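You operate a simulated robot arm through the tools that you are given. There is no shell and no other tool. Be economical: measure what you need, move in short steps, check, and stop when the job is done.

Carry out the task below with a simulated two-armed robot. There is one attempt and no reset: what you move stays moved.

JOB
Fill the basin to the blue band, wash the dirty blue pad in it, then drain it.
Fine: put the pad back and leave the red lever on CLOSED.

Only the result counts: the job must be done as asked and must still hold three seconds after the hand-in. Knocking over, shifting, dropping, spilling or breaking anything else fails it.

ROBOT AND FRAMES
Two 7-joint arms with two-finger parallel grippers on one trunk that stands fixed in place. Base frame: the origin is at the foot of the trunk, x ahead of it, y to its left, z up; the work surface is at about z = 80.6. Lengths are in cm, angles in degrees, forces in N, time in s.
The left shoulder is at [7.1, 15.6, 118], the right one opposite. Payload 3.91 kg a hand.
The TCP of each hand is the grasp point between the finger pads, 3 cm short of the fingertips. In the tool frame z runs along the fingers and y along their closing line. Largest opening 11 cm; finger width 2, thickness 1; the body of the gripper, 4.8 by 11.2 cm, starts 5.5 cm behind the TCP.
Orientation is told as [roll, pitch, yaw] about the base's x, y, z axes, in that order, counted from this pose: with the fingers straight down and closing along the base's y, the tool's x points along the base's -x, its y along +y and its z along -z.

CONTROLS
- The arms move only by the tool arm_command. It takes "left_rows", "right_rows" or both (then of equal length, played together; a hand with none holds still); each is a list of rows, each a list of 3 entries, a list of its own where there are three numbers: the gripper command, from -1 (shut) to 1 (fully open), values between in proportion, then the shift along the tool's x, y, z in cm, then the turn, a rotation vector about the tool's x, y, z in degrees. In form: [[gripper, [x, y, z], [rx, ry, rz]], ...]. A call has 1 to 10 rows; each row shifts and turns the commanded pose from where the row before left it, along the tool's axes as they then stand. Each row takes 0.2 s and may step no farther than 5 cm and 8.6 degrees from the row before; otherwise, or with a gripper value out of range, the whole call is refused. A pose out of reach is approached as far as the arm can. The call stops where the force on the tool passes 90 N (or 10 N more than at its start, if that is more) or the arm is blocked; 0.2 s more then pass. The fingers move at their own pace (about 10.8 cm/s each) and stop on an object; they squeeze with about 29 N. The grip force told is the motor's: it shows also when the fingers shut on nothing. Time passes only in rows, and 0.2 s behind the last, so rows that do not move let the fingers close. The reply holds the time, the measured pose of the TCP, the force on the tool along the base axes, the opening and the grip force, in the units named above and with some noise, with the torque about the TCP (base axes, N m) and any sound that the robot's microphone picked up, and new pictures: "show" is both (left out), scene, wrist or none (wrist: the cameras of the hands that moved).
- Cameras (640 x 400 px; columns grow to the right, rows downward): "scene" is now at [14.25, 0.74, 143.15]; the picture's right is [0.08, -1.00, 0.00], its down [-0.34, -0.03, -0.94] and it looks along [0.94, 0.07, -0.34] (base axes); focal length 234 px, centre (320, 200). "left" rides on the left gripper at [7.2, -1.7, -10.3] in its tool frame; the picture's right is [0.23, 0.97, 0.00], its down [-0.76, 0.18, -0.62] and it looks along [-0.61, 0.14, 0.78] (tool axes); focal length 222 px, centre (320, 200). "right" rides on the right gripper at [7.2, 1.7, -10.3] in its tool frame; the picture's right is [-0.23, 0.97, 0.00], its down [-0.76, -0.18, -0.62] and it looks along [-0.61, -0.14, 0.78] (tool axes); focal length 222 px, centre (320, 200). There is no depth. A picture from a camera that has moved, and an enlarged one, comes with that camera's place and axes in the base frame and with its lens.
- lift_body(by): slides the trunk up (or, below 0, down) by that many cm; the arms and the scene camera ride with it, the base frame stays. It gives what a move gives, with no picture.
- pan_tilt(pan, tilt): turns the head with the scene camera to pan (to the left, within 86 degrees either way) and tilt (down, from -29 to 69), counted from straight ahead of the robot. It gives what a move gives, and a new picture of the scene camera.
- close_up(camera, box): a new picture of the part [left, top, right, bottom] of that camera's present view, enlarged. It takes no simulated time.
- close_job(): hands the job in; it is judged then, once.

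Go step by step. Nothing tells you positions but the pictures and the camera data: compare them with the known pose of the tool, close in by small moves and look again before you grip or let go. The budget is 120 turns and 200 pictures, counting those below and the enlarged ones. Unless the task says otherwise, let go and move clear before handing in, and close with one line.

The tools are called as name(argument=value, ...) on one line, values as JSON. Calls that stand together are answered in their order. arm_command: Moves the arms, as the interface text tells. Its arguments: {"type":"object","properties":{"left_rows":{"type":"array"},"right_rows":{"type":"array"},"show":{"type":"string","enum":["both","scene","wrist","none"]}},"required":[]} The other tools are called the same way: lift_body (by) slides the trunk up or down; pan_tilt (pan, tilt) turns the head that bears the scene camera; close_up (camera, box) takes an enlarged picture of a part of a camera's view; close_job () hands the job in.

At the start:

```text
t: 0.0
left_position: [58.97, 25.19, 140.41]
left_ee_rot: [0.0, 0.0, -0.1]
left_wrist_force: [-0.6, -1.0, -0.7]
left_wrist_torque: [-0.01, -0.02, 0.0]
left_finger_gap: 11.0
left_grasp_force: 0.1
right_position: [61.11, -19.22, 141.96]
right_ee_rot: [0.0, -0.1, -0.2]
right_wrist_force: [-0.6, 0.0, 0.4]
right_wrist_torque: [0.02, 0.02, 0.02]
right_finger_gap: 10.99
right_grasp_force: 0.0
trunk travel left (down, up): [-62.5, 31.5]
head pan, tilt: [4.6, 20.0]
```

scene: 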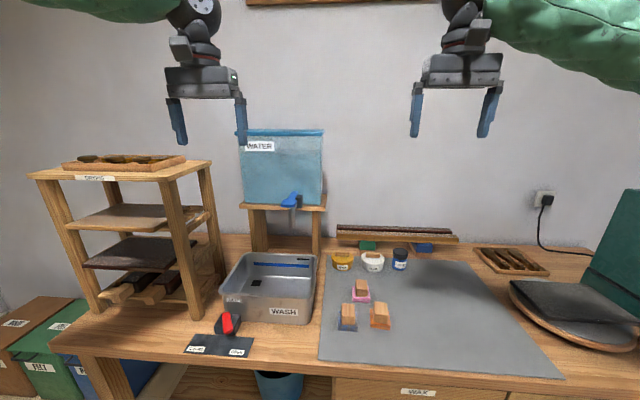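
right: 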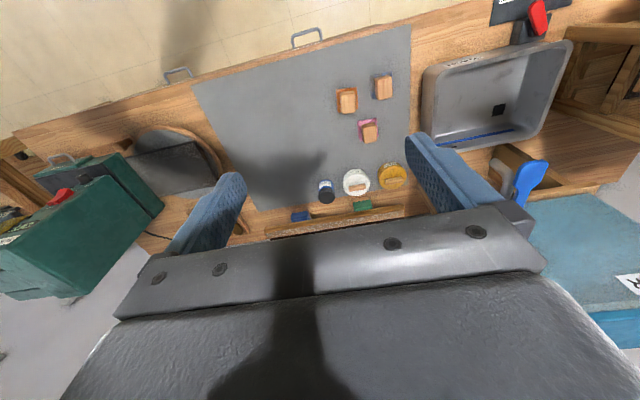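
left: 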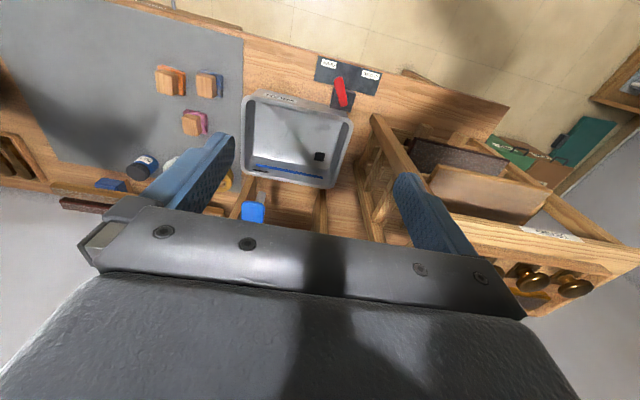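

I see a basin with a red lever in front of it, a water tank with a blue tap behind it, and three pads with wooden handles on the mat. I'll look closer at these first.

close_up(camera="scene", box=[170, 240, 330, 360])

close_up(camera="scene", box=[225, 120, 345, 220])

close_up(camera="scene", box=[315, 235, 435, 335])

```text
3.33 times, centred on (250, 300) of scene
camera zoom: at [14.25, 0.74, 143.15], right [0.08, -1.0, 0.0], down [-0.34, -0.03, -0.94], along [0.94, 0.07, -0.34], focal length 782 px, centre (553, -133)
```

zoom: 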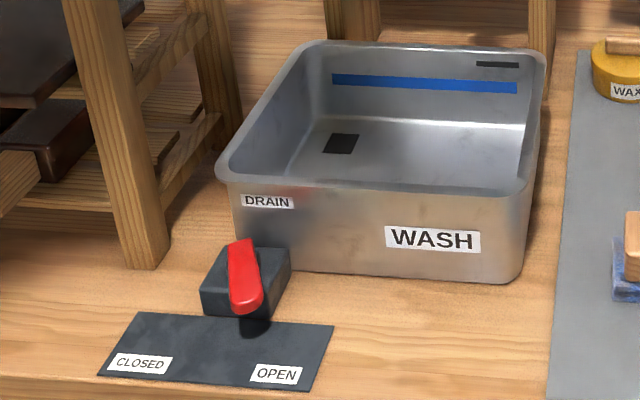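

```text
4.00 times, centred on (285, 170) of scene
camera zoom: at [14.25, 0.74, 143.15], right [0.08, -1.0, 0.0], down [-0.34, -0.03, -0.94], along [0.94, 0.07, -0.34], focal length 938 px, centre (460, 320)
```

zoom: 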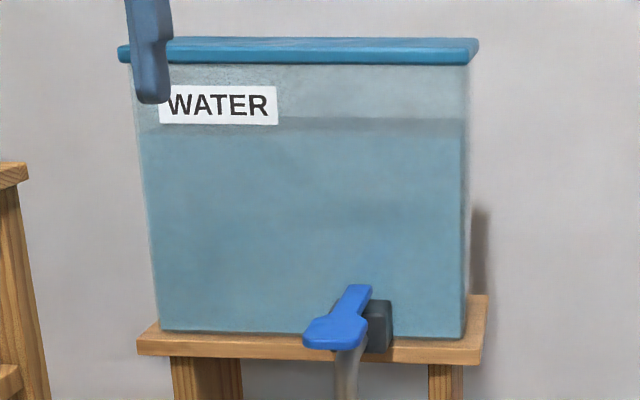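

```text
4.00 times, centred on (375, 285) of scene
camera zoom: at [14.25, 0.74, 143.15], right [0.08, -1.0, 0.0], down [-0.34, -0.03, -0.94], along [0.94, 0.07, -0.34], focal length 938 px, centre (100, -140)
```

zoom: 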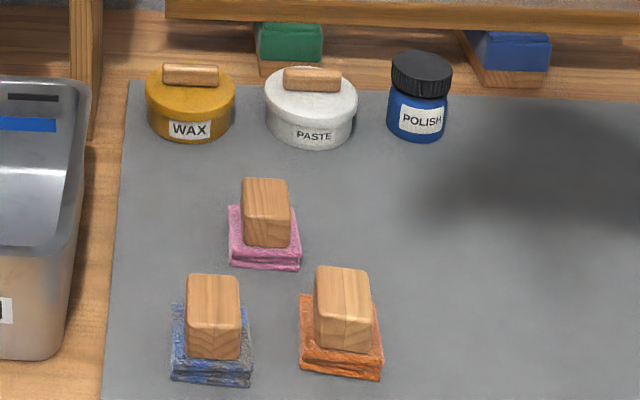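

close_up(camera="left", box=[200, 130, 320, 230])

close_up(camera="right", box=[460, 120, 600, 230])

close_up(camera="left", box=[290, 30, 410, 130])

```text
4.00 times, centred on (260, 180) of left
camera zoom: at [51.82, 23.48, 150.79], right [-0.23, 0.97, 0.0], down [0.76, 0.18, 0.62], along [0.61, 0.14, -0.78], focal length 888 px, centre (560, 280)
```

zoom: 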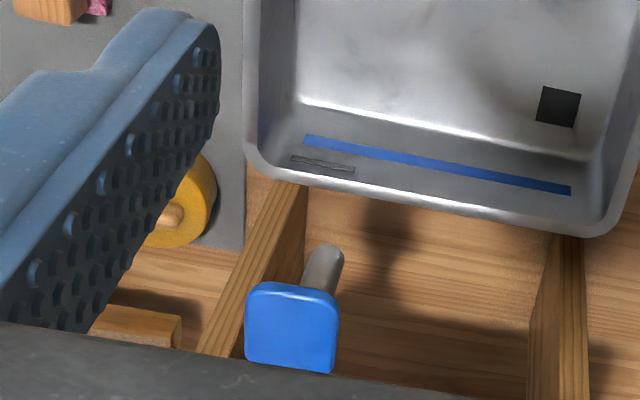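

```text
3.64 times, centred on (530, 175) of right
camera zoom: at [53.9, -17.43, 152.29], right [0.23, 0.97, 0.0], down [0.76, -0.18, 0.62], along [0.61, -0.14, -0.78], focal length 808 px, centre (-444, 291)
```

zoom: 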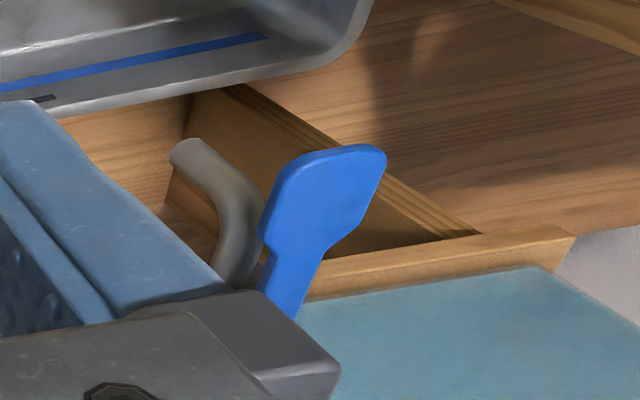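

```text
4.00 times, centred on (350, 80) of left
camera zoom: at [51.82, 23.48, 150.79], right [-0.23, 0.97, 0.0], down [0.76, 0.18, 0.62], along [0.61, 0.14, -0.78], focal length 888 px, centre (200, 680)
```

zoom: 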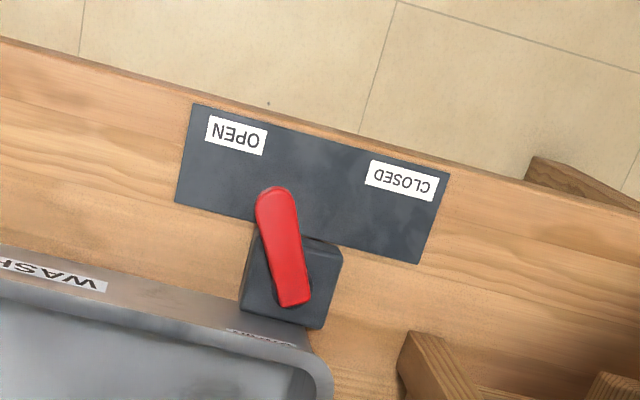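

The drain lever's tip is at about (62, 30.7, 86) with its pivot near (67, 33), and it points to OPEN. The basin rim is at z≈91, x 70–92, y 8–36, and the tap handle is near (86, 17, 116). I'll lower the left hand, shut, to the -y side of the lever, stopping high enough to check.

arm_command(left_rows=[[-1, [-0.4, 0.1, 4.8], [0, 0, 0]], [-1, [-0.4, 0.1, 4.8], [0, 0, 0]], [-1, [-0.4, 0.1, 4.8], [0, 0, 0]], [-1, [-0.4, 0.1, 4.8], [0, 0, 0]], [-1, [-0.4, 0.1, 4.8], [0, 0, 0]], [-1, [-0.4, 0.1, 4.8], [0, 0, 0]], [-1, [-0.4, 0.1, 4.8], [0, 0, 0]], [-1, [-0.2, 0.1, 4.8], [0, 0, 0]], [-1, [0, 0, 4.6], [0, 0, 0]], [-1, [0, 0, 3], [0, 0, 0]]])

```text
t: 2.2
left_position: [61.78, 25.97, 94.34]
left_ee_rot: [0.0, 0.0, 0.0]
left_wrist_force: [-0.9, 0.2, 0.0]
left_wrist_torque: [-0.02, 0.02, -0.03]
left_finger_gap: 0.01
left_grasp_force: 29.2
right_position: [61.25, -19.13, 141.96]
right_ee_rot: [-0.1, 0.0, -0.1]
right_wrist_force: [-0.5, -0.5, 0.2]
right_wrist_torque: [0.02, 0.01, 0.05]
right_finger_gap: 11.0
right_grasp_force: 0.1
trunk travel left (down, up): [-62.5, 31.5]
head pan, tilt: [4.6, 20.0]
camera scene: at [14.32, 0.77, 143.15], right [0.08, -1.0, 0.0], down [-0.34, -0.03, -0.94], along [0.94, 0.08, -0.34], focal length 234 px, centre (320, 200)
camera left: at [54.68, 24.42, 104.65], right [-0.23, 0.97, 0.0], down [0.76, 0.18, 0.62], along [0.61, 0.14, -0.78], focal length 222 px, centre (320, 200)
```

scene: 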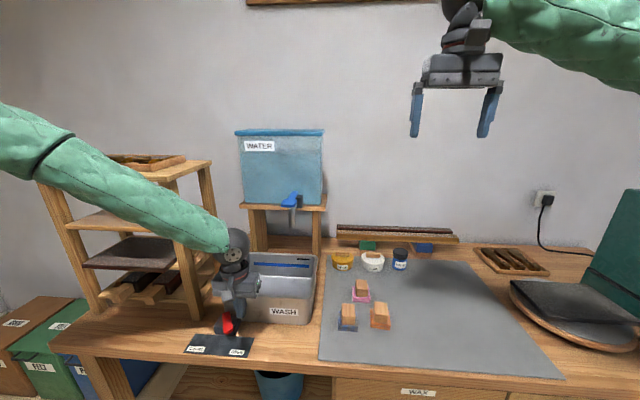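
left: 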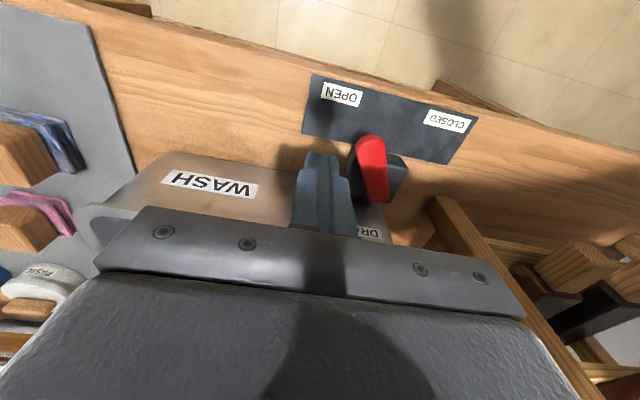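

The fingers are beside the lever on its -y side. Now I'll lower them and push toward CLOSED (+y).

arm_command(left_rows=[[-1, [0, 0, 4], [0, 0, 0]], [-1, [0, 0, 3.2], [0, 0, 0]], [-1, [0, 2, 0], [0, 0, 0]], [-1, [0, 1.5, 0], [0, 0, 0]]], show="wrist")

```text
t: 3.2
left_position: [61.93, 29.47, 87.26]
left_ee_rot: [0.1, 0.1, -0.1]
left_wrist_force: [-2.6, -3.2, 0.2]
left_wrist_torque: [-0.03, 0.08, 0.01]
left_finger_gap: 0.04
left_grasp_force: 28.7
right_position: [61.22, -19.4, 141.95]
right_ee_rot: [0.1, 0.0, -0.1]
right_wrist_force: [0.9, -0.4, -0.5]
right_wrist_torque: [0.03, 0.03, -0.03]
right_finger_gap: 10.99
right_grasp_force: 0.0
trunk travel left (down, up): [-62.5, 31.5]
head pan, tilt: [4.6, 20.0]
camera left: at [54.81, 27.77, 97.63], right [-0.23, 0.97, 0.0], down [0.76, 0.18, 0.62], along [0.61, 0.14, -0.78], focal length 222 px, centre (320, 200)
```

left: 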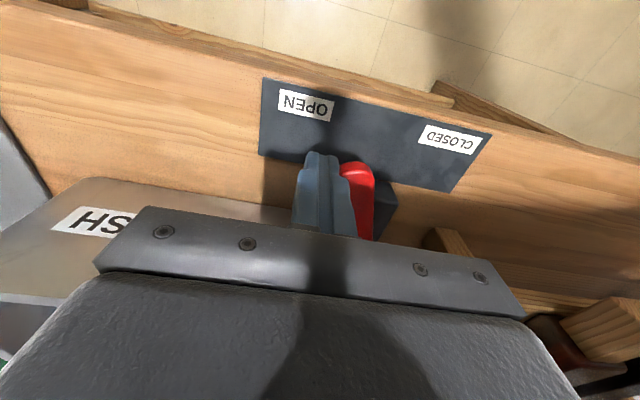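

In contact with about 3 N of force. I'll keep pushing in small steps.

arm_command(left_rows=[[-1, [0, 1, 0], [0, 0, 0]], [-1, [0, 1, 0], [0, 0, 0]], [-1, [0, 1, 0], [0, 0, 0]], [-1, [0, 0.7, 0], [0, 0, 0]]], show="wrist")

```text
t: 4.2
left_position: [61.91, 33.22, 87.16]
left_ee_rot: [-0.1, 0.1, 0.0]
left_wrist_force: [0.4, -0.1, 0.5]
left_wrist_torque: [-0.02, 0.04, 0.01]
left_finger_gap: 0.0
left_grasp_force: 29.0
right_position: [61.12, -19.28, 142.1]
right_ee_rot: [0.1, 0.0, -0.1]
right_wrist_force: [-0.2, 1.7, -0.1]
right_wrist_torque: [-0.03, 0.01, -0.01]
right_finger_gap: 11.0
right_grasp_force: 0.0
trunk travel left (down, up): [-62.5, 31.5]
head pan, tilt: [4.6, 20.0]
camera left: at [54.8, 31.56, 97.57], right [-0.23, 0.97, 0.0], down [0.76, 0.18, 0.62], along [0.61, 0.14, -0.78], focal length 222 px, centre (320, 200)
```

left: 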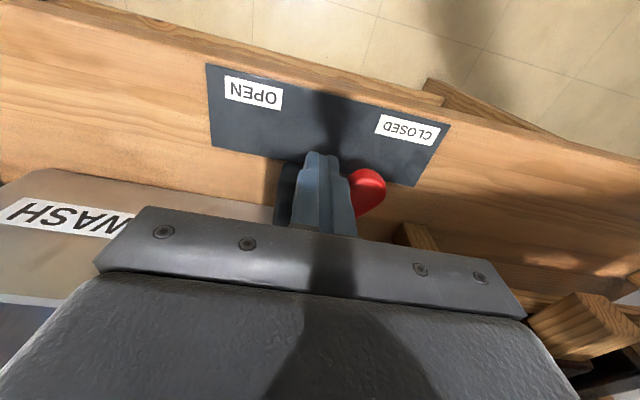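

The lever has swung over past the finger with no force left. I'll back off, rise and check it.

arm_command(left_rows=[[-1, [0, 0.8, 0], [0, 0, 0]], [-1, [0, -1.5, 0], [0, 0, 0]], [-1, [0, -1.5, 0], [0, 0, 0]], [-1, [0, 0, -4.5], [0, 0, 0]], [-1, [0, 0, -4.5], [0, 0, 0]], [-1, [0, 0, -4.5], [0, 0, 0]], [-1, [0, 0, -4.5], [0, 0, 0]]], show="wrist")

close_up(camera="left", box=[290, 30, 450, 180])

```text
t: 5.8
left_position: [61.58, 30.82, 105.57]
left_ee_rot: [0.0, -0.1, 0.0]
left_wrist_force: [-0.2, -0.6, -0.2]
left_wrist_torque: [0.01, 0.01, 0.01]
left_finger_gap: 0.0
left_grasp_force: 29.4
right_position: [61.0, -19.33, 142.11]
right_ee_rot: [0.0, -0.1, -0.1]
right_wrist_force: [0.1, -0.3, 0.3]
right_wrist_torque: [0.0, -0.05, 0.03]
right_finger_gap: 11.0
right_grasp_force: 0.1
trunk travel left (down, up): [-62.5, 31.5]
head pan, tilt: [4.6, 20.0]
camera left: at [54.47, 29.21, 115.95], right [-0.23, 0.97, 0.0], down [0.76, 0.18, 0.62], along [0.61, 0.14, -0.78], focal length 222 px, centre (320, 200)
```

left: 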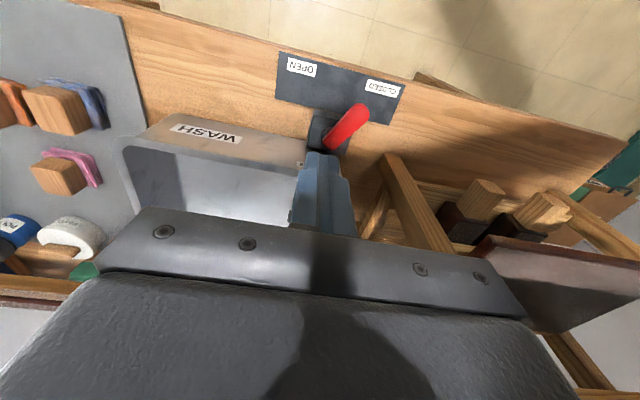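

```text
2.67 times, centred on (370, 105) of left
camera zoom: at [54.47, 29.21, 115.95], right [-0.23, 0.97, 0.0], down [0.76, 0.18, 0.62], along [0.61, 0.14, -0.78], focal length 592 px, centre (187, 453)
```

zoom: 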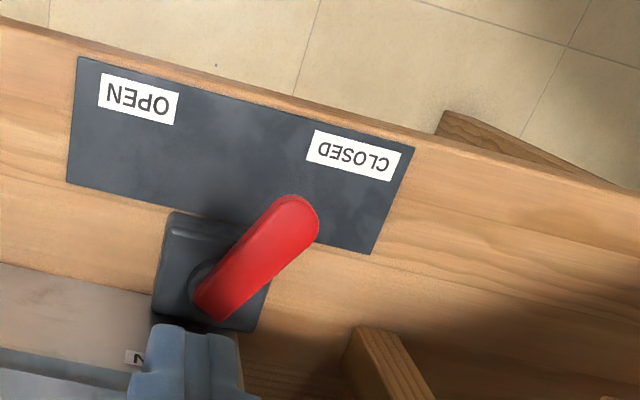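

The lever is on CLOSED. Next I'll move the left hand to look at the tap from nearer.

arm_command(left_rows=[[-1, [0, -1.4, -4.7], [0, 0, 0]], [-1, [0, -1.4, -4.7], [0, 0, 0]], [-1, [-1, -1.4, -4.6], [0, 0, 0]], [-1, [-2, -1.4, -4.3], [0, 0, 0]], [-1, [-2, 0, -4.3], [0, 0, 0]], [-1, [-2, 0, -4.3], [0, 0, 0]], [-1, [-2, 0, -3.3], [0, 0, 0]]], show="wrist")

close_up(camera="left", box=[180, 110, 310, 210])

close_up(camera="scene", box=[260, 170, 330, 220])

```text
t: 7.4
left_position: [70.93, 25.2, 135.42]
left_ee_rot: [0.0, 0.1, -0.1]
left_wrist_force: [0.0, -0.2, 0.1]
left_wrist_torque: [0.0, 0.02, 0.05]
left_finger_gap: 0.0
left_grasp_force: 28.6
right_position: [61.26, -19.34, 141.97]
right_ee_rot: [0.2, 0.1, -0.2]
right_wrist_force: [0.7, -0.5, -0.2]
right_wrist_torque: [0.02, 0.01, -0.01]
right_finger_gap: 10.98
right_grasp_force: 0.0
trunk travel left (down, up): [-62.5, 31.5]
head pan, tilt: [4.6, 20.0]
camera left: at [63.73, 23.53, 145.81], right [-0.23, 0.97, 0.0], down [0.76, 0.18, 0.62], along [0.61, 0.14, -0.78], focal length 222 px, centre (320, 200)
```

left: 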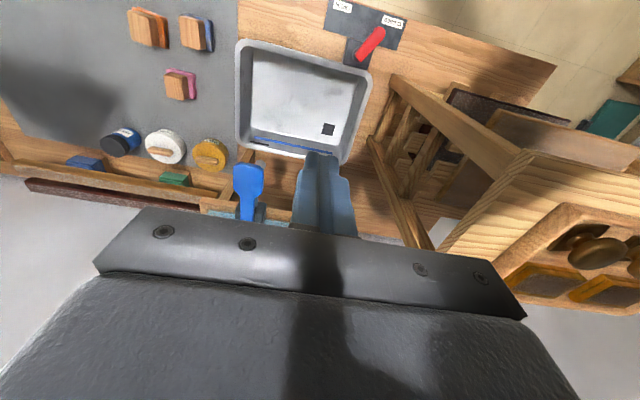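

```text
4.00 times, centred on (245, 160) of left
camera zoom: at [63.73, 23.53, 145.81], right [-0.23, 0.97, 0.0], down [0.76, 0.18, 0.62], along [0.61, 0.14, -0.78], focal length 888 px, centre (620, 360)
```

zoom: 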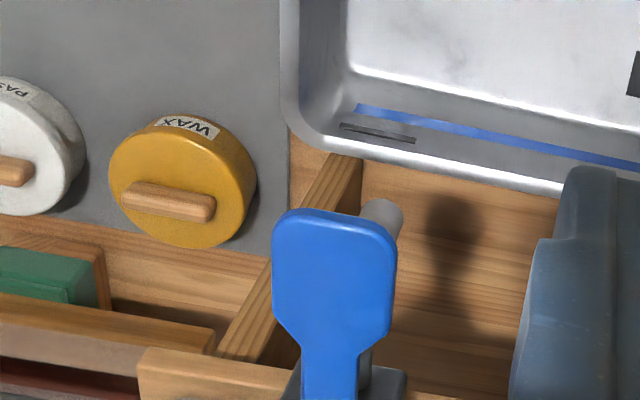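

```text
8.00 times, centred on (295, 195) of scene
camera zoom: at [14.31, 0.67, 143.14], right [0.08, -1.0, 0.0], down [-0.34, -0.03, -0.94], along [0.94, 0.08, -0.34], focal length 1876 px, centre (520, 240)
```

zoom: 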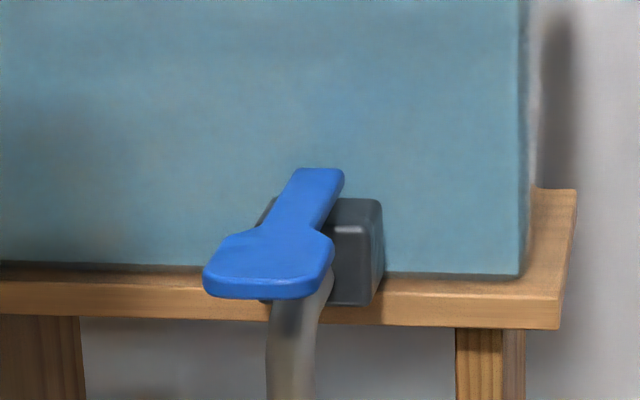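

The tap has a paddle lever pivoting at the tank, with its front edge near (83.5, 16.6, 115.3), probably pressed down to open. I'll bring the shut fingertips just above it.

arm_command(left_rows=[[-1, [-3.5, -2.2, 0], [0, 0, 0]], [-1, [-3.5, -2.2, 0], [0, 0, 0]], [-1, [-3.5, -2.2, 1], [0, 0, 0]], [-1, [-3.6, -2, 2], [0, 0, 0]], [-1, [0, 0, 4], [0, 0, 0]], [-1, [0, 0, 4], [0, 0, 0]], [-1, [0, 0, 1.5], [0, 0, 0]]])

close_up(camera="scene", box=[240, 140, 340, 230])

```text
t: 9.0
left_position: [84.64, 17.76, 122.21]
left_ee_rot: [0.0, 0.2, 0.0]
left_wrist_force: [0.4, 0.4, -1.1]
left_wrist_torque: [-0.01, 0.04, 0.04]
left_finger_gap: 0.0
left_grasp_force: 28.8
left hand out of reach, approached as far as the arm can: row 4
right_position: [61.47, -19.08, 141.92]
right_ee_rot: [0.0, 0.2, 0.0]
right_wrist_force: [-0.1, 1.7, -1.4]
right_wrist_torque: [-0.02, 0.05, -0.03]
right_finger_gap: 11.0
right_grasp_force: 0.1
trunk travel left (down, up): [-62.5, 31.5]
head pan, tilt: [4.6, 20.0]
camera scene: at [14.52, 0.84, 143.11], right [0.08, -1.0, 0.0], down [-0.34, -0.03, -0.94], along [0.94, 0.07, -0.34], focal length 234 px, centre (320, 200)
camera left: at [77.59, 16.17, 132.55], right [-0.23, 0.97, 0.0], down [0.76, 0.18, 0.62], along [0.6, 0.14, -0.78], focal length 222 px, centre (320, 200)
```

scene: 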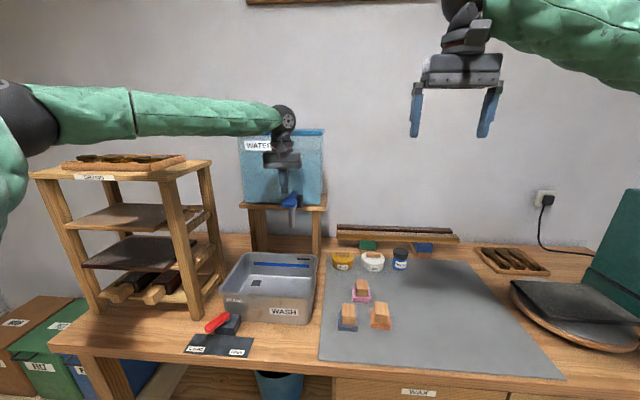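
left: 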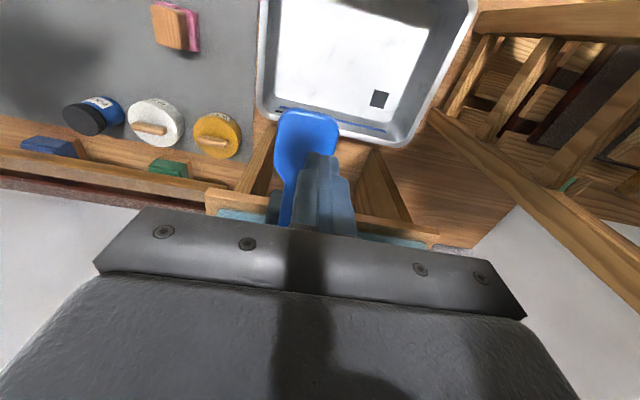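

```text
4.44 times, centred on (290, 185) of scene
camera zoom: at [14.52, 0.84, 143.11], right [0.08, -1.0, 0.0], down [-0.34, -0.03, -0.94], along [0.94, 0.07, -0.34], focal length 1042 px, centre (453, 267)
```

zoom: 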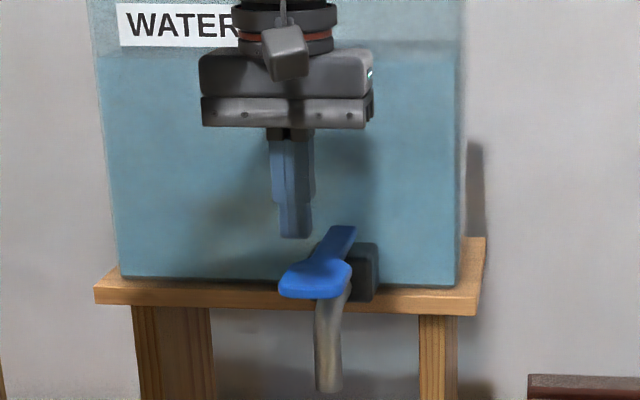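

The fingertips are about 3.5 cm above the paddle and a bit to its left. I'll shift 1.2 cm in -y and press down gently.

arm_command(left_rows=[[-1, [0, -1.2, 0.5], [0, 0, 0]], [-1, [0, 0, 1], [0, 0, 0]], [-1, [0, 0, 1], [0, 0, 0]], [-1, [0, 0, 0.7], [0, 0, 0]], [-1, [0, 0, 0.7], [0, 0, 0]]])

close_up(camera="scene", box=[240, 160, 340, 300])

```text
t: 10.2
left_position: [84.49, 16.48, 118.46]
left_ee_rot: [-0.1, -0.1, 0.1]
left_wrist_force: [0.0, 1.5, 0.9]
left_wrist_torque: [0.02, 0.03, 0.02]
left_finger_gap: 0.0
left_grasp_force: 28.8
right_position: [61.1, -19.3, 141.98]
right_ee_rot: [-0.1, 0.0, -0.1]
right_wrist_force: [0.2, 0.9, -0.4]
right_wrist_torque: [0.01, 0.01, -0.02]
right_finger_gap: 11.0
right_grasp_force: 0.1
trunk travel left (down, up): [-62.5, 31.5]
head pan, tilt: [4.6, 20.0]
camera scene: at [14.24, 0.74, 143.16], right [0.08, -1.0, 0.0], down [-0.34, -0.03, -0.94], along [0.94, 0.07, -0.34], focal length 234 px, centre (320, 200)
camera left: at [77.4, 14.85, 128.9], right [-0.23, 0.97, 0.0], down [0.76, 0.18, 0.62], along [0.61, 0.14, -0.78], focal length 222 px, centre (320, 200)
```

scene: 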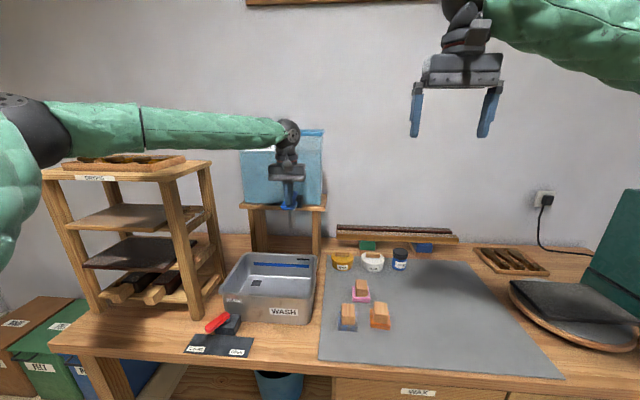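
left: 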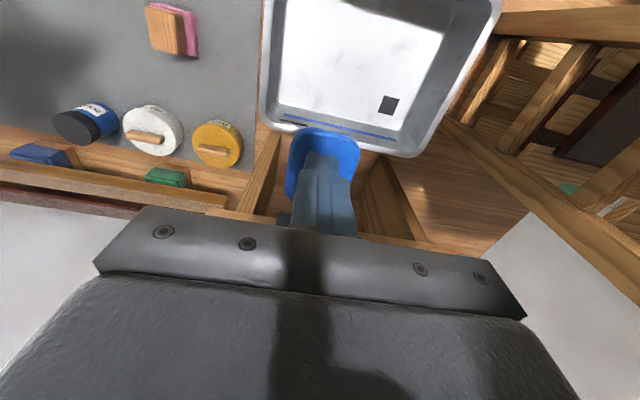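

```text
2.86 times, centred on (290, 230) of scene
camera zoom: at [14.24, 0.74, 143.16], right [0.08, -1.0, 0.0], down [-0.34, -0.03, -0.94], along [0.94, 0.07, -0.34], focal length 670 px, centre (406, 114)
```

zoom: 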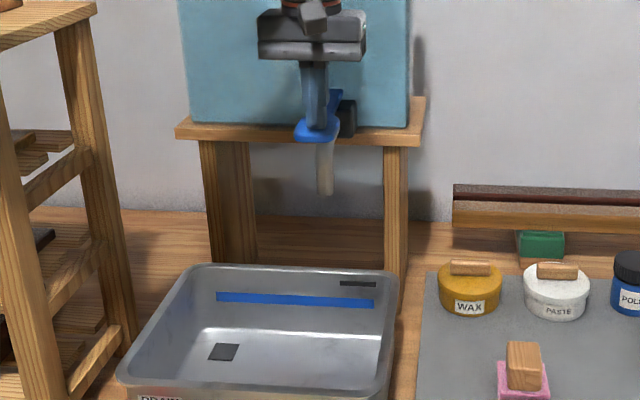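

Nearly touching. I'll press further in small steps and watch the force.

arm_command(left_rows=[[-1, [0, 0, 0.5], [0, 0, 0]], [-1, [0, 0, 0.5], [0, 0, 0]], [-1, [0, 0, 0.5], [0, 0, 0]]])

close_up(camera="scene", box=[240, 160, 340, 300])

```text
t: 11.0
left_position: [84.55, 16.37, 117.3]
left_ee_rot: [-0.2, -0.2, 0.1]
left_wrist_force: [3.3, 2.8, 16.4]
left_wrist_torque: [0.11, -0.24, 0.05]
left_finger_gap: 0.0
left_grasp_force: 29.3
right_position: [61.04, -19.21, 142.11]
right_ee_rot: [0.0, 0.0, 0.0]
right_wrist_force: [-0.9, -0.8, 1.1]
right_wrist_torque: [0.0, -0.03, -0.04]
right_finger_gap: 11.0
right_grasp_force: 0.0
trunk travel left (down, up): [-62.5, 31.5]
head pan, tilt: [4.6, 20.0]
camera scene: at [14.15, 0.72, 143.2], right [0.08, -1.0, 0.0], down [-0.34, -0.03, -0.94], along [0.94, 0.08, -0.34], focal length 234 px, centre (320, 200)
camera left: at [77.34, 14.82, 127.63], right [-0.23, 0.97, 0.0], down [0.76, 0.18, 0.63], along [0.61, 0.14, -0.78], focal length 222 px, centre (320, 200)
```

scene: 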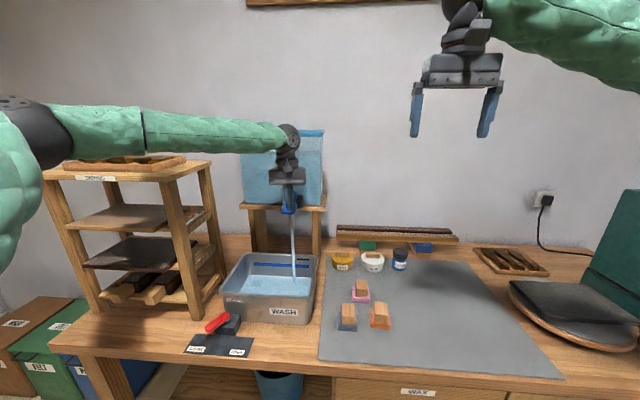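
left: 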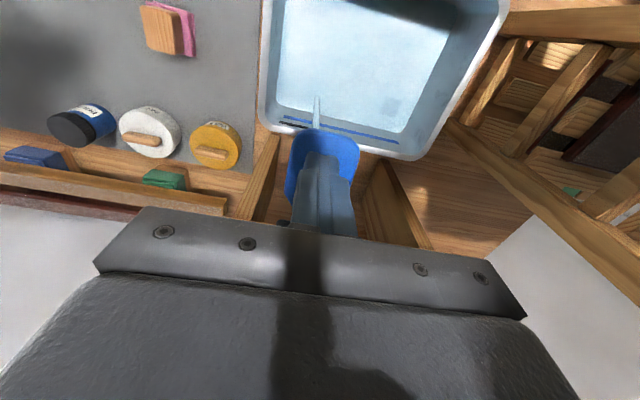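

```text
2.86 times, centred on (290, 230) of scene
camera zoom: at [14.15, 0.72, 143.2], right [0.08, -1.0, 0.0], down [-0.34, -0.03, -0.94], along [0.94, 0.08, -0.34], focal length 670 px, centre (406, 114)
```

zoom: 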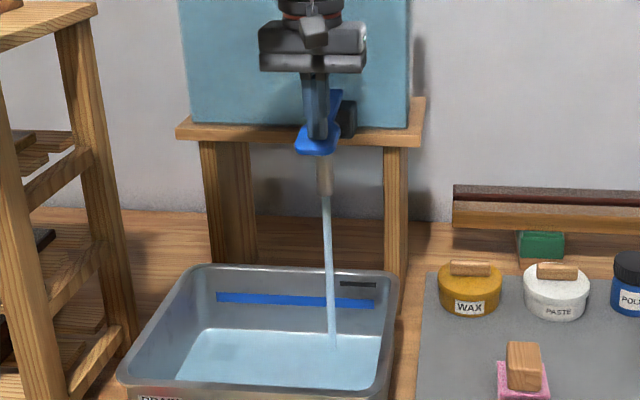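

Water is running into the basin. I'll hold the paddle and watch the level.

arm_command(left_rows=[[-1, [0, 0, 0], [0, 0, 0]], [-1, [0, 0, 0], [0, 0, 0]], [-1, [0, 0, 0], [0, 0, 0]]], show="none")

close_up(camera="scene", box=[210, 230, 330, 330])

```text
t: 11.8
left_position: [84.49, 16.44, 117.19]
left_ee_rot: [0.0, -0.1, 0.0]
left_wrist_force: [6.1, 2.2, 25.7]
left_wrist_torque: [0.05, -0.4, 0.03]
left_finger_gap: 0.0
left_grasp_force: 28.9
right_position: [60.99, -19.3, 142.05]
right_ee_rot: [0.1, 0.1, 0.0]
right_wrist_force: [-0.4, -0.5, -0.2]
right_wrist_torque: [-0.03, -0.01, 0.0]
right_finger_gap: 10.99
right_grasp_force: 0.1
trunk travel left (down, up): [-62.5, 31.5]
head pan, tilt: [4.6, 20.0]
```

```text
4.00 times, centred on (270, 280) of scene
camera zoom: at [14.1, 0.71, 143.19], right [0.08, -1.0, 0.0], down [-0.34, -0.03, -0.94], along [0.94, 0.07, -0.34], focal length 938 px, centre (520, -120)
```

zoom: 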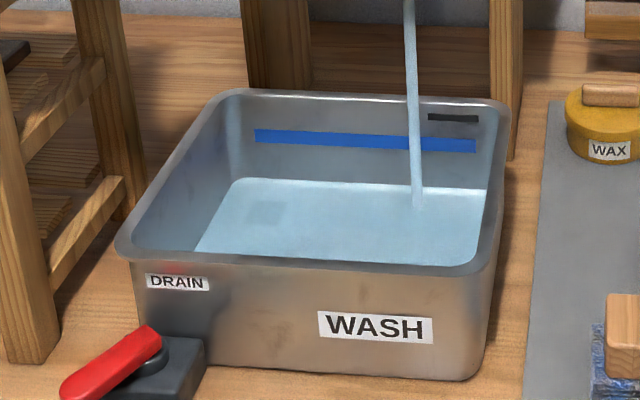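

The level is rising slowly and is still below the band. I'll hold longer.

arm_command(left_rows=[[-1, [0, 0, 0], [0, 0, 0]], [-1, [0, 0, 0], [0, 0, 0]], [-1, [0, 0, 0], [0, 0, 0]], [-1, [0, 0, 0], [0, 0, 0]], [-1, [0, 0, 0], [0, 0, 0]], [-1, [0, 0, 0], [0, 0, 0]], [-1, [0, 0, 0], [0, 0, 0]]], show="none")

close_up(camera="scene", box=[210, 230, 330, 330])

```text
t: 13.4
left_position: [84.38, 16.37, 117.19]
left_ee_rot: [-0.1, -0.1, 0.0]
left_wrist_force: [7.8, 2.0, 30.7]
left_wrist_torque: [0.05, -0.48, 0.04]
left_finger_gap: 0.0
left_grasp_force: 28.9
right_position: [61.06, -19.22, 142.04]
right_ee_rot: [0.1, 0.0, -0.1]
right_wrist_force: [-0.3, 0.1, -0.2]
right_wrist_torque: [0.03, 0.01, 0.01]
right_finger_gap: 10.98
right_grasp_force: 0.1
trunk travel left (down, up): [-62.5, 31.5]
head pan, tilt: [4.6, 20.0]
```

```text
4.00 times, centred on (270, 280) of scene
camera zoom: at [14.07, 0.7, 143.18], right [0.08, -1.0, 0.0], down [-0.34, -0.03, -0.94], along [0.94, 0.08, -0.34], focal length 938 px, centre (520, -120)
```

zoom: 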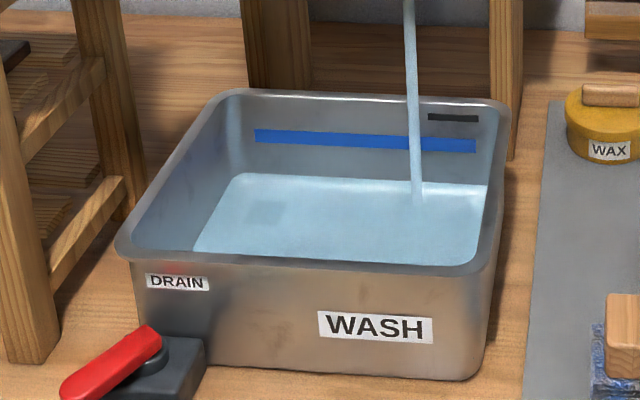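

Rising at about 3 px/s, with roughly 40 px to go to the band. I'll keep holding.

arm_command(left_rows=[[-1, [0, 0, 0], [0, 0, 0]], [-1, [0, 0, 0], [0, 0, 0]], [-1, [0, 0, 0], [0, 0, 0]], [-1, [0, 0, 0], [0, 0, 0]], [-1, [0, 0, 0], [0, 0, 0]], [-1, [0, 0, 0], [0, 0, 0]], [-1, [0, 0, 0], [0, 0, 0]], [-1, [0, 0, 0], [0, 0, 0]], [-1, [0, 0, 0], [0, 0, 0]], [-1, [0, 0, 0], [0, 0, 0]]], show="none")

arm_command(left_rows=[[-1, [0, 0, 0], [0, 0, 0]], [-1, [0, 0, 0], [0, 0, 0]], [-1, [0, 0, 0], [0, 0, 0]], [-1, [0, 0, 0], [0, 0, 0]], [-1, [0, 0, 0], [0, 0, 0]], [-1, [0, 0, 0], [0, 0, 0]], [-1, [0, 0, 0], [0, 0, 0]], [-1, [0, 0, 0], [0, 0, 0]], [-1, [0, 0, 0], [0, 0, 0]], [-1, [0, 0, 0], [0, 0, 0]]], show="none")

close_up(camera="scene", box=[210, 230, 330, 330])

```text
t: 15.6
left_position: [84.42, 16.43, 117.15]
left_ee_rot: [0.0, -0.1, 0.0]
left_wrist_force: [6.7, 1.6, 31.0]
left_wrist_torque: [-0.02, -0.51, 0.07]
left_finger_gap: 0.0
left_grasp_force: 29.3
right_position: [60.97, -19.24, 142.15]
right_ee_rot: [0.0, 0.0, -0.1]
right_wrist_force: [0.2, -0.1, -0.3]
right_wrist_torque: [0.02, 0.03, 0.02]
right_finger_gap: 11.0
right_grasp_force: 0.1
trunk travel left (down, up): [-62.5, 31.5]
head pan, tilt: [4.6, 20.0]
```

```text
t: 17.8
left_position: [84.37, 16.38, 117.08]
left_ee_rot: [-0.1, -0.1, 0.0]
left_wrist_force: [4.7, 0.1, 29.4]
left_wrist_torque: [0.02, -0.42, 0.02]
left_finger_gap: 0.01
left_grasp_force: 29.0
right_position: [60.96, -19.33, 142.08]
right_ee_rot: [0.1, -0.1, -0.1]
right_wrist_force: [-0.4, 0.1, -0.7]
right_wrist_torque: [0.01, 0.01, 0.01]
right_finger_gap: 10.99
right_grasp_force: 0.0
trunk travel left (down, up): [-62.5, 31.5]
head pan, tilt: [4.6, 20.0]
```

```text
4.00 times, centred on (270, 280) of scene
camera zoom: at [14.05, 0.7, 143.18], right [0.08, -1.0, 0.0], down [-0.34, -0.03, -0.94], along [0.94, 0.08, -0.34], focal length 938 px, centre (520, -120)
```

zoom: 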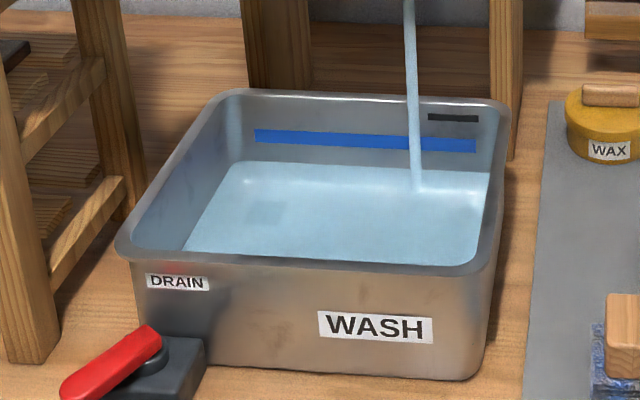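

At about 162 now, with the band's middle at about 137. I'll hold another ~6.6 s and look.

arm_command(left_rows=[[-1, [0, 0, 0], [0, 0, 0]], [-1, [0, 0, 0], [0, 0, 0]], [-1, [0, 0, 0], [0, 0, 0]], [-1, [0, 0, 0], [0, 0, 0]], [-1, [0, 0, 0], [0, 0, 0]], [-1, [0, 0, 0], [0, 0, 0]], [-1, [0, 0, 0], [0, 0, 0]], [-1, [0, 0, 0], [0, 0, 0]], [-1, [0, 0, 0], [0, 0, 0]], [-1, [0, 0, 0], [0, 0, 0]]], show="none")

arm_command(left_rows=[[-1, [0, 0, 0], [0, 0, 0]], [-1, [0, 0, 0], [0, 0, 0]], [-1, [0, 0, 0], [0, 0, 0]], [-1, [0, 0, 0], [0, 0, 0]], [-1, [0, 0, 0], [0, 0, 0]], [-1, [0, 0, 0], [0, 0, 0]], [-1, [0, 0, 0], [0, 0, 0]], [-1, [0, 0, 0], [0, 0, 0]], [-1, [0, 0, 0], [0, 0, 0]], [-1, [0, 0, 0], [0, 0, 0]]], show="none")

close_up(camera="scene", box=[210, 230, 330, 330])

```text
t: 20.0
left_position: [84.32, 16.37, 117.21]
left_ee_rot: [0.0, -0.1, 0.0]
left_wrist_force: [3.3, 0.6, 27.8]
left_wrist_torque: [0.05, -0.35, -0.02]
left_finger_gap: 0.0
left_grasp_force: 29.4
right_position: [60.85, -19.36, 142.08]
right_ee_rot: [0.1, -0.1, -0.1]
right_wrist_force: [0.0, 0.3, -0.8]
right_wrist_torque: [0.01, -0.02, 0.01]
right_finger_gap: 11.0
right_grasp_force: 0.1
trunk travel left (down, up): [-62.5, 31.5]
head pan, tilt: [4.6, 20.0]
```

```text
t: 22.2
left_position: [84.37, 16.35, 117.17]
left_ee_rot: [-0.1, -0.1, -0.1]
left_wrist_force: [1.0, 0.7, 26.4]
left_wrist_torque: [0.03, -0.28, 0.02]
left_finger_gap: 0.01
left_grasp_force: 29.0
right_position: [60.89, -19.35, 142.11]
right_ee_rot: [0.1, -0.2, -0.1]
right_wrist_force: [0.1, 0.5, 0.2]
right_wrist_torque: [-0.04, 0.0, 0.0]
right_finger_gap: 11.0
right_grasp_force: 0.0
trunk travel left (down, up): [-62.5, 31.5]
head pan, tilt: [4.6, 20.0]
```

```text
4.00 times, centred on (270, 280) of scene
camera zoom: at [14.03, 0.7, 143.18], right [0.08, -1.0, 0.0], down [-0.34, -0.03, -0.94], along [0.94, 0.08, -0.34], focal length 938 px, centre (520, -120)
```

zoom: 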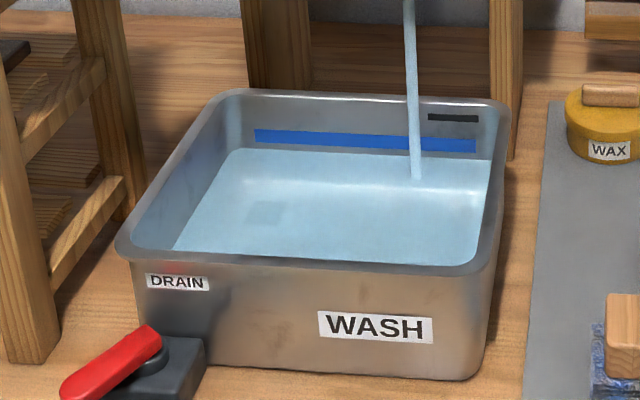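

About 8 px to the band's lower edge. I'll hold about 3.4 s and check.

arm_command(left_rows=[[-1, [0, 0, 0], [0, 0, 0]], [-1, [0, 0, 0], [0, 0, 0]], [-1, [0, 0, 0], [0, 0, 0]], [-1, [0, 0, 0], [0, 0, 0]], [-1, [0, 0, 0], [0, 0, 0]], [-1, [0, 0, 0], [0, 0, 0]], [-1, [0, 0, 0], [0, 0, 0]], [-1, [0, 0, 0], [0, 0, 0]], [-1, [0, 0, 0], [0, 0, 0]], [-1, [0, 0, 0], [0, 0, 0]]], show="none")

arm_command(left_rows=[[-1, [0, 0, 0], [0, 0, 0]], [-1, [0, 0, 0], [0, 0, 0]], [-1, [0, 0, 0], [0, 0, 0]], [-1, [0, 0, 0], [0, 0, 0]]], show="none")

close_up(camera="scene", box=[250, 240, 330, 300])

```text
t: 24.4
left_position: [84.41, 16.42, 117.12]
left_ee_rot: [-0.1, 0.0, 0.0]
left_wrist_force: [-0.3, 0.2, 25.9]
left_wrist_torque: [0.04, -0.23, 0.01]
left_finger_gap: 0.0
left_grasp_force: 28.5
right_position: [60.84, -19.32, 142.14]
right_ee_rot: [0.1, -0.1, -0.1]
right_wrist_force: [0.9, 0.3, 0.8]
right_wrist_torque: [-0.02, 0.01, 0.03]
right_finger_gap: 11.02
right_grasp_force: 0.1
trunk travel left (down, up): [-62.5, 31.5]
head pan, tilt: [4.6, 20.0]
```

```text
t: 25.4
left_position: [84.48, 16.39, 117.12]
left_ee_rot: [0.0, -0.1, 0.0]
left_wrist_force: [-1.6, 0.3, 26.2]
left_wrist_torque: [0.0, -0.22, -0.03]
left_finger_gap: 0.0
left_grasp_force: 29.1
right_position: [60.89, -19.37, 142.14]
right_ee_rot: [0.1, -0.1, 0.0]
right_wrist_force: [0.2, -0.5, -0.7]
right_wrist_torque: [0.02, 0.01, 0.0]
right_finger_gap: 11.01
right_grasp_force: 0.0
trunk travel left (down, up): [-62.5, 31.5]
head pan, tilt: [4.6, 20.0]
```

```text
6.67 times, centred on (290, 270) of scene
camera zoom: at [14.02, 0.7, 143.18], right [0.08, -1.0, 0.0], down [-0.34, -0.03, -0.94], along [0.94, 0.08, -0.34], focal length 1564 px, centre (520, -267)
```

zoom: 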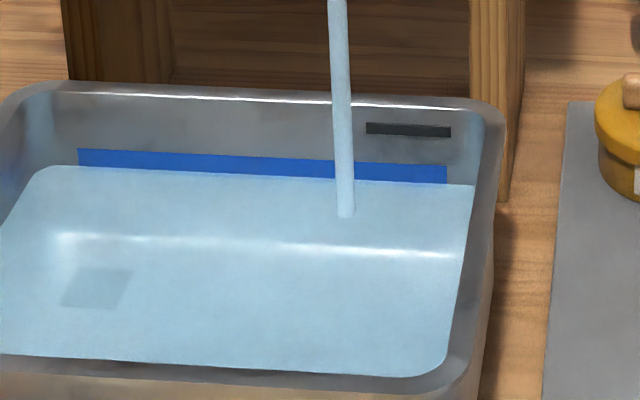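

The water is just inside the band's lower part. I'll hold a moment more, then lift off the paddle.

arm_command(left_rows=[[-1, [0, 0, 0], [0, 0, 0]], [-1, [0, 0, 0], [0, 0, 0]], [-1, [0, 0, 0], [0, 0, 0]], [-1, [0, 0, -3], [0, 0, 0]], [-1, [0, 0, -4], [0, 0, 0]]], show="scene")

close_up(camera="scene", box=[250, 180, 330, 300])

```text
t: 26.6
left_position: [84.54, 16.28, 124.1]
left_ee_rot: [0.1, 0.0, -0.1]
left_wrist_force: [-0.2, 0.5, 0.0]
left_wrist_torque: [-0.01, -0.01, -0.01]
left_finger_gap: 0.0
left_grasp_force: 28.0
right_position: [61.04, -19.33, 142.01]
right_ee_rot: [0.1, 0.0, -0.1]
right_wrist_force: [-0.2, 0.4, -0.1]
right_wrist_torque: [0.03, 0.03, -0.01]
right_finger_gap: 10.97
right_grasp_force: 0.1
trunk travel left (down, up): [-62.5, 31.5]
head pan, tilt: [4.6, 20.0]
camera scene: at [14.13, 0.7, 143.16], right [0.08, -1.0, 0.0], down [-0.34, -0.03, -0.94], along [0.94, 0.07, -0.34], focal length 234 px, centre (320, 200)
```

scene: 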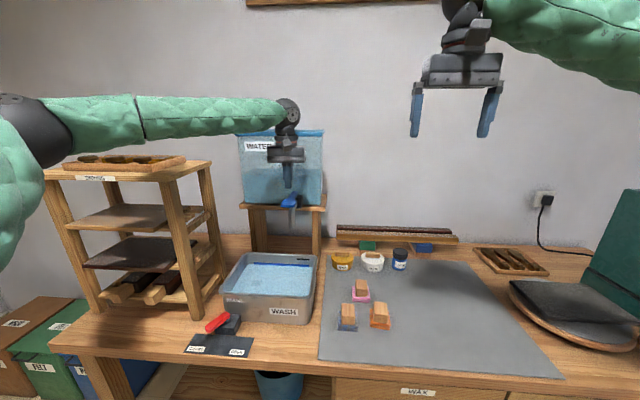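

```text
3.33 times, centred on (290, 240) of scene
camera zoom: at [14.13, 0.7, 143.16], right [0.08, -1.0, 0.0], down [-0.34, -0.03, -0.94], along [0.94, 0.07, -0.34], focal length 782 px, centre (420, 67)
```

zoom: 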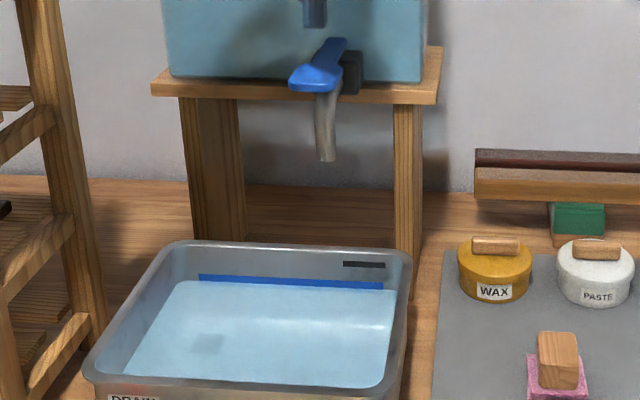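

The tap has closed itself and the level sits in the band. Next I'll bring the left hand, open, over the dirty blue pad.

arm_command(left_rows=[[-1, [4, 0, -1], [0, 0, 0]], [-1, [4, -2, 0], [0, 0, 0]], [0, [3, -3.5, 0], [0, 0, 0]], [0, [3, -3.5, 1], [0, 0, 0]], [0, [1.5, -3.5, 2], [0, 0, 0]], [0, [0, -3.5, 3], [0, 0, 0]], [0, [0, -3.5, 3], [0, 0, 0]]])

close_up(camera="scene", box=[320, 270, 410, 340])

```text
t: 28.2
left_position: [68.35, 3.95, 120.26]
left_ee_rot: [0.1, 0.0, -0.1]
left_wrist_force: [-0.2, -0.2, -0.1]
left_wrist_torque: [-0.01, -0.02, -0.03]
left_finger_gap: 5.48
left_grasp_force: 0.0
left hand out of reach, approached as far as the arm can: row 5, 6, 7
right_position: [61.07, -19.4, 142.08]
right_ee_rot: [0.1, 0.0, -0.1]
right_wrist_force: [0.7, 0.4, -0.4]
right_wrist_torque: [0.02, -0.03, -0.01]
right_finger_gap: 10.99
right_grasp_force: 0.1
trunk travel left (down, up): [-62.5, 31.5]
head pan, tilt: [4.6, 20.0]
camera scene: at [14.18, 0.65, 143.17], right [0.08, -1.0, 0.0], down [-0.34, -0.03, -0.94], along [0.94, 0.07, -0.34], focal length 234 px, centre (320, 200)
camera left: at [61.14, 2.43, 130.61], right [-0.23, 0.97, 0.0], down [0.76, 0.18, 0.62], along [0.61, 0.14, -0.78], focal length 222 px, centre (320, 200)
```

scene: 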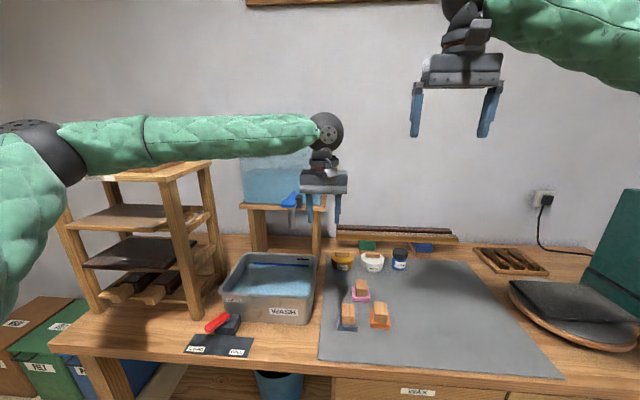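
left: 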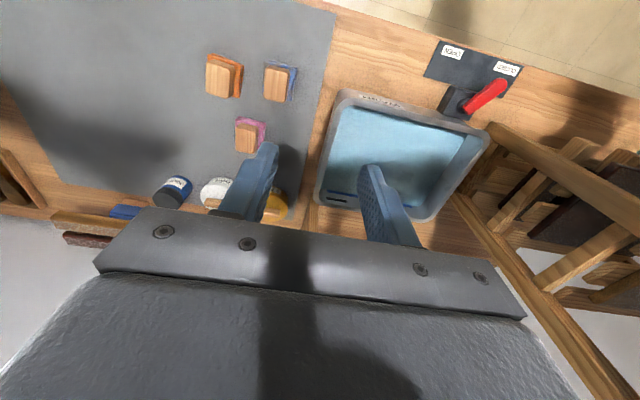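

```text
5.71 times, centred on (365, 305) of scene
camera zoom: at [14.18, 0.65, 143.17], right [0.08, -1.0, 0.0], down [-0.34, -0.03, -0.94], along [0.94, 0.07, -0.34], focal length 1340 px, centre (63, -400)
```

zoom: 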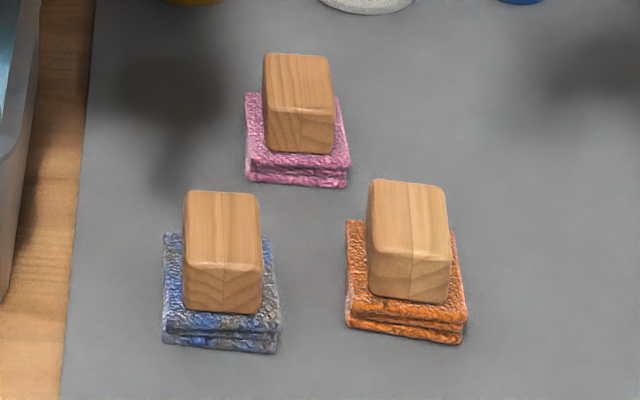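

The left hand stopped at y≈4, so the pad is past its reach at this height. I'll try lower, with a slight pull back, to see whether it can get there.

arm_command(left_rows=[[0, [1, 0, 4], [0, 0, 0]], [0, [1, 0, 4], [0, 0, 0]], [0, [0, 0, 4], [0, 0, 0]], [0, [0, -1, 0], [0, 0, 0]], [0, [0, -2, 0], [0, 0, 0]]], show="wrist")

```text
t: 29.4
left_position: [65.8, 4.02, 108.48]
left_ee_rot: [-0.2, 0.0, 0.0]
left_wrist_force: [-0.3, -0.2, 0.6]
left_wrist_torque: [-0.03, 0.0, 0.02]
left_finger_gap: 5.5
left_grasp_force: 0.0
left hand out of reach, approached as far as the arm can: row 4, 5
right_position: [61.22, -19.28, 142.02]
right_ee_rot: [0.0, 0.1, -0.1]
right_wrist_force: [0.1, -1.0, -0.5]
right_wrist_torque: [0.0, 0.01, 0.02]
right_finger_gap: 11.02
right_grasp_force: 0.1
trunk travel left (down, up): [-62.5, 31.5]
head pan, tilt: [4.6, 20.0]
camera left: at [58.6, 2.31, 118.81], right [-0.23, 0.97, 0.0], down [0.76, 0.18, 0.62], along [0.61, 0.14, -0.78], focal length 222 px, centre (320, 200)
```

left: 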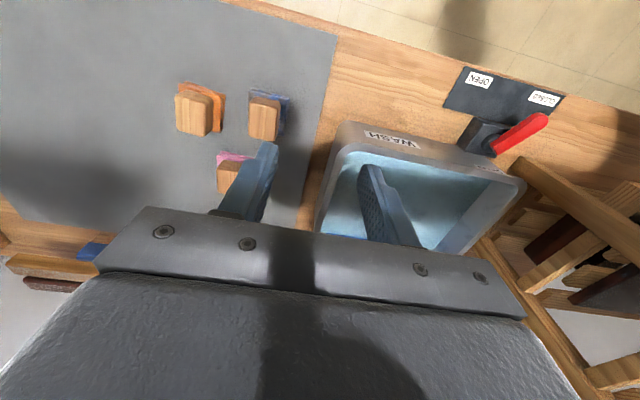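

The limit sits at y≈4. I'll test whether yawing the wrist frees it.

arm_command(left_rows=[[0, [0, 0, 0], [0, 0, 8]], [0, [0, 0, 0], [0, 0, 8]], [0, [0, 0, 0], [0, 0, 8]], [0, [-0.4, -0.9, 0], [0, 0, 0]], [0, [-0.4, -0.9, 0], [0, 0, 0]]], show="none")

```text
t: 30.6
left_position: [65.32, 3.7, 108.81]
left_ee_rot: [-0.1, 0.0, -24.2]
left_wrist_force: [0.0, 0.4, -0.3]
left_wrist_torque: [0.02, -0.01, -0.02]
left_finger_gap: 5.5
left_grasp_force: 0.0
left hand out of reach, approached as far as the arm can: row 4, 5
right_position: [61.11, -19.27, 141.92]
right_ee_rot: [0.0, 0.0, -0.2]
right_wrist_force: [0.1, 0.4, -1.2]
right_wrist_torque: [-0.03, -0.01, 0.03]
right_finger_gap: 10.99
right_grasp_force: 0.1
trunk travel left (down, up): [-62.5, 31.5]
head pan, tilt: [4.6, 20.0]
```

Yaw made no difference. The parked right hand might be what limits the left, so I'll move it well aside while undoing the yaw, then retry.

arm_command(left_rows=[[0, [0, 0, 0], [0, 0, -8]], [0, [0, 0, 0], [0, 0, -8]], [0, [0, 0, 0], [0, 0, -8.2]], [0, [0, 0, 0], [0, 0, 0]], [0, [0, -1.5, 0], [0, 0, 0]], [0, [0, -1.5, 0], [0, 0, 0]]], right_rows=[[1, [1, -4.5, 0], [0, 0, 0]], [1, [1, -4.5, 0], [0, 0, 0]], [1, [1, -4.5, 0], [0, 0, 0]], [1, [1, -4.5, 0], [0, 0, 0]], [1, [0, 0, 0], [0, 0, 0]], [1, [0, 0, 0], [0, 0, 0]]], show="none")

```text
t: 32.0
left_position: [64.66, 3.46, 109.19]
left_ee_rot: [-0.1, -0.1, 0.2]
left_wrist_force: [0.2, -0.4, -0.7]
left_wrist_torque: [0.02, -0.02, 0.0]
left_finger_gap: 5.52
left_grasp_force: 0.1
left hand out of reach, approached as far as the arm can: row 5, 6
right_position: [56.79, -37.61, 142.15]
right_ee_rot: [0.1, -0.1, -0.1]
right_wrist_force: [-0.4, 0.1, 0.4]
right_wrist_torque: [0.01, -0.02, -0.01]
right_finger_gap: 11.03
right_grasp_force: 0.1
trunk travel left (down, up): [-62.5, 31.5]
head pan, tilt: [4.6, 20.0]
```

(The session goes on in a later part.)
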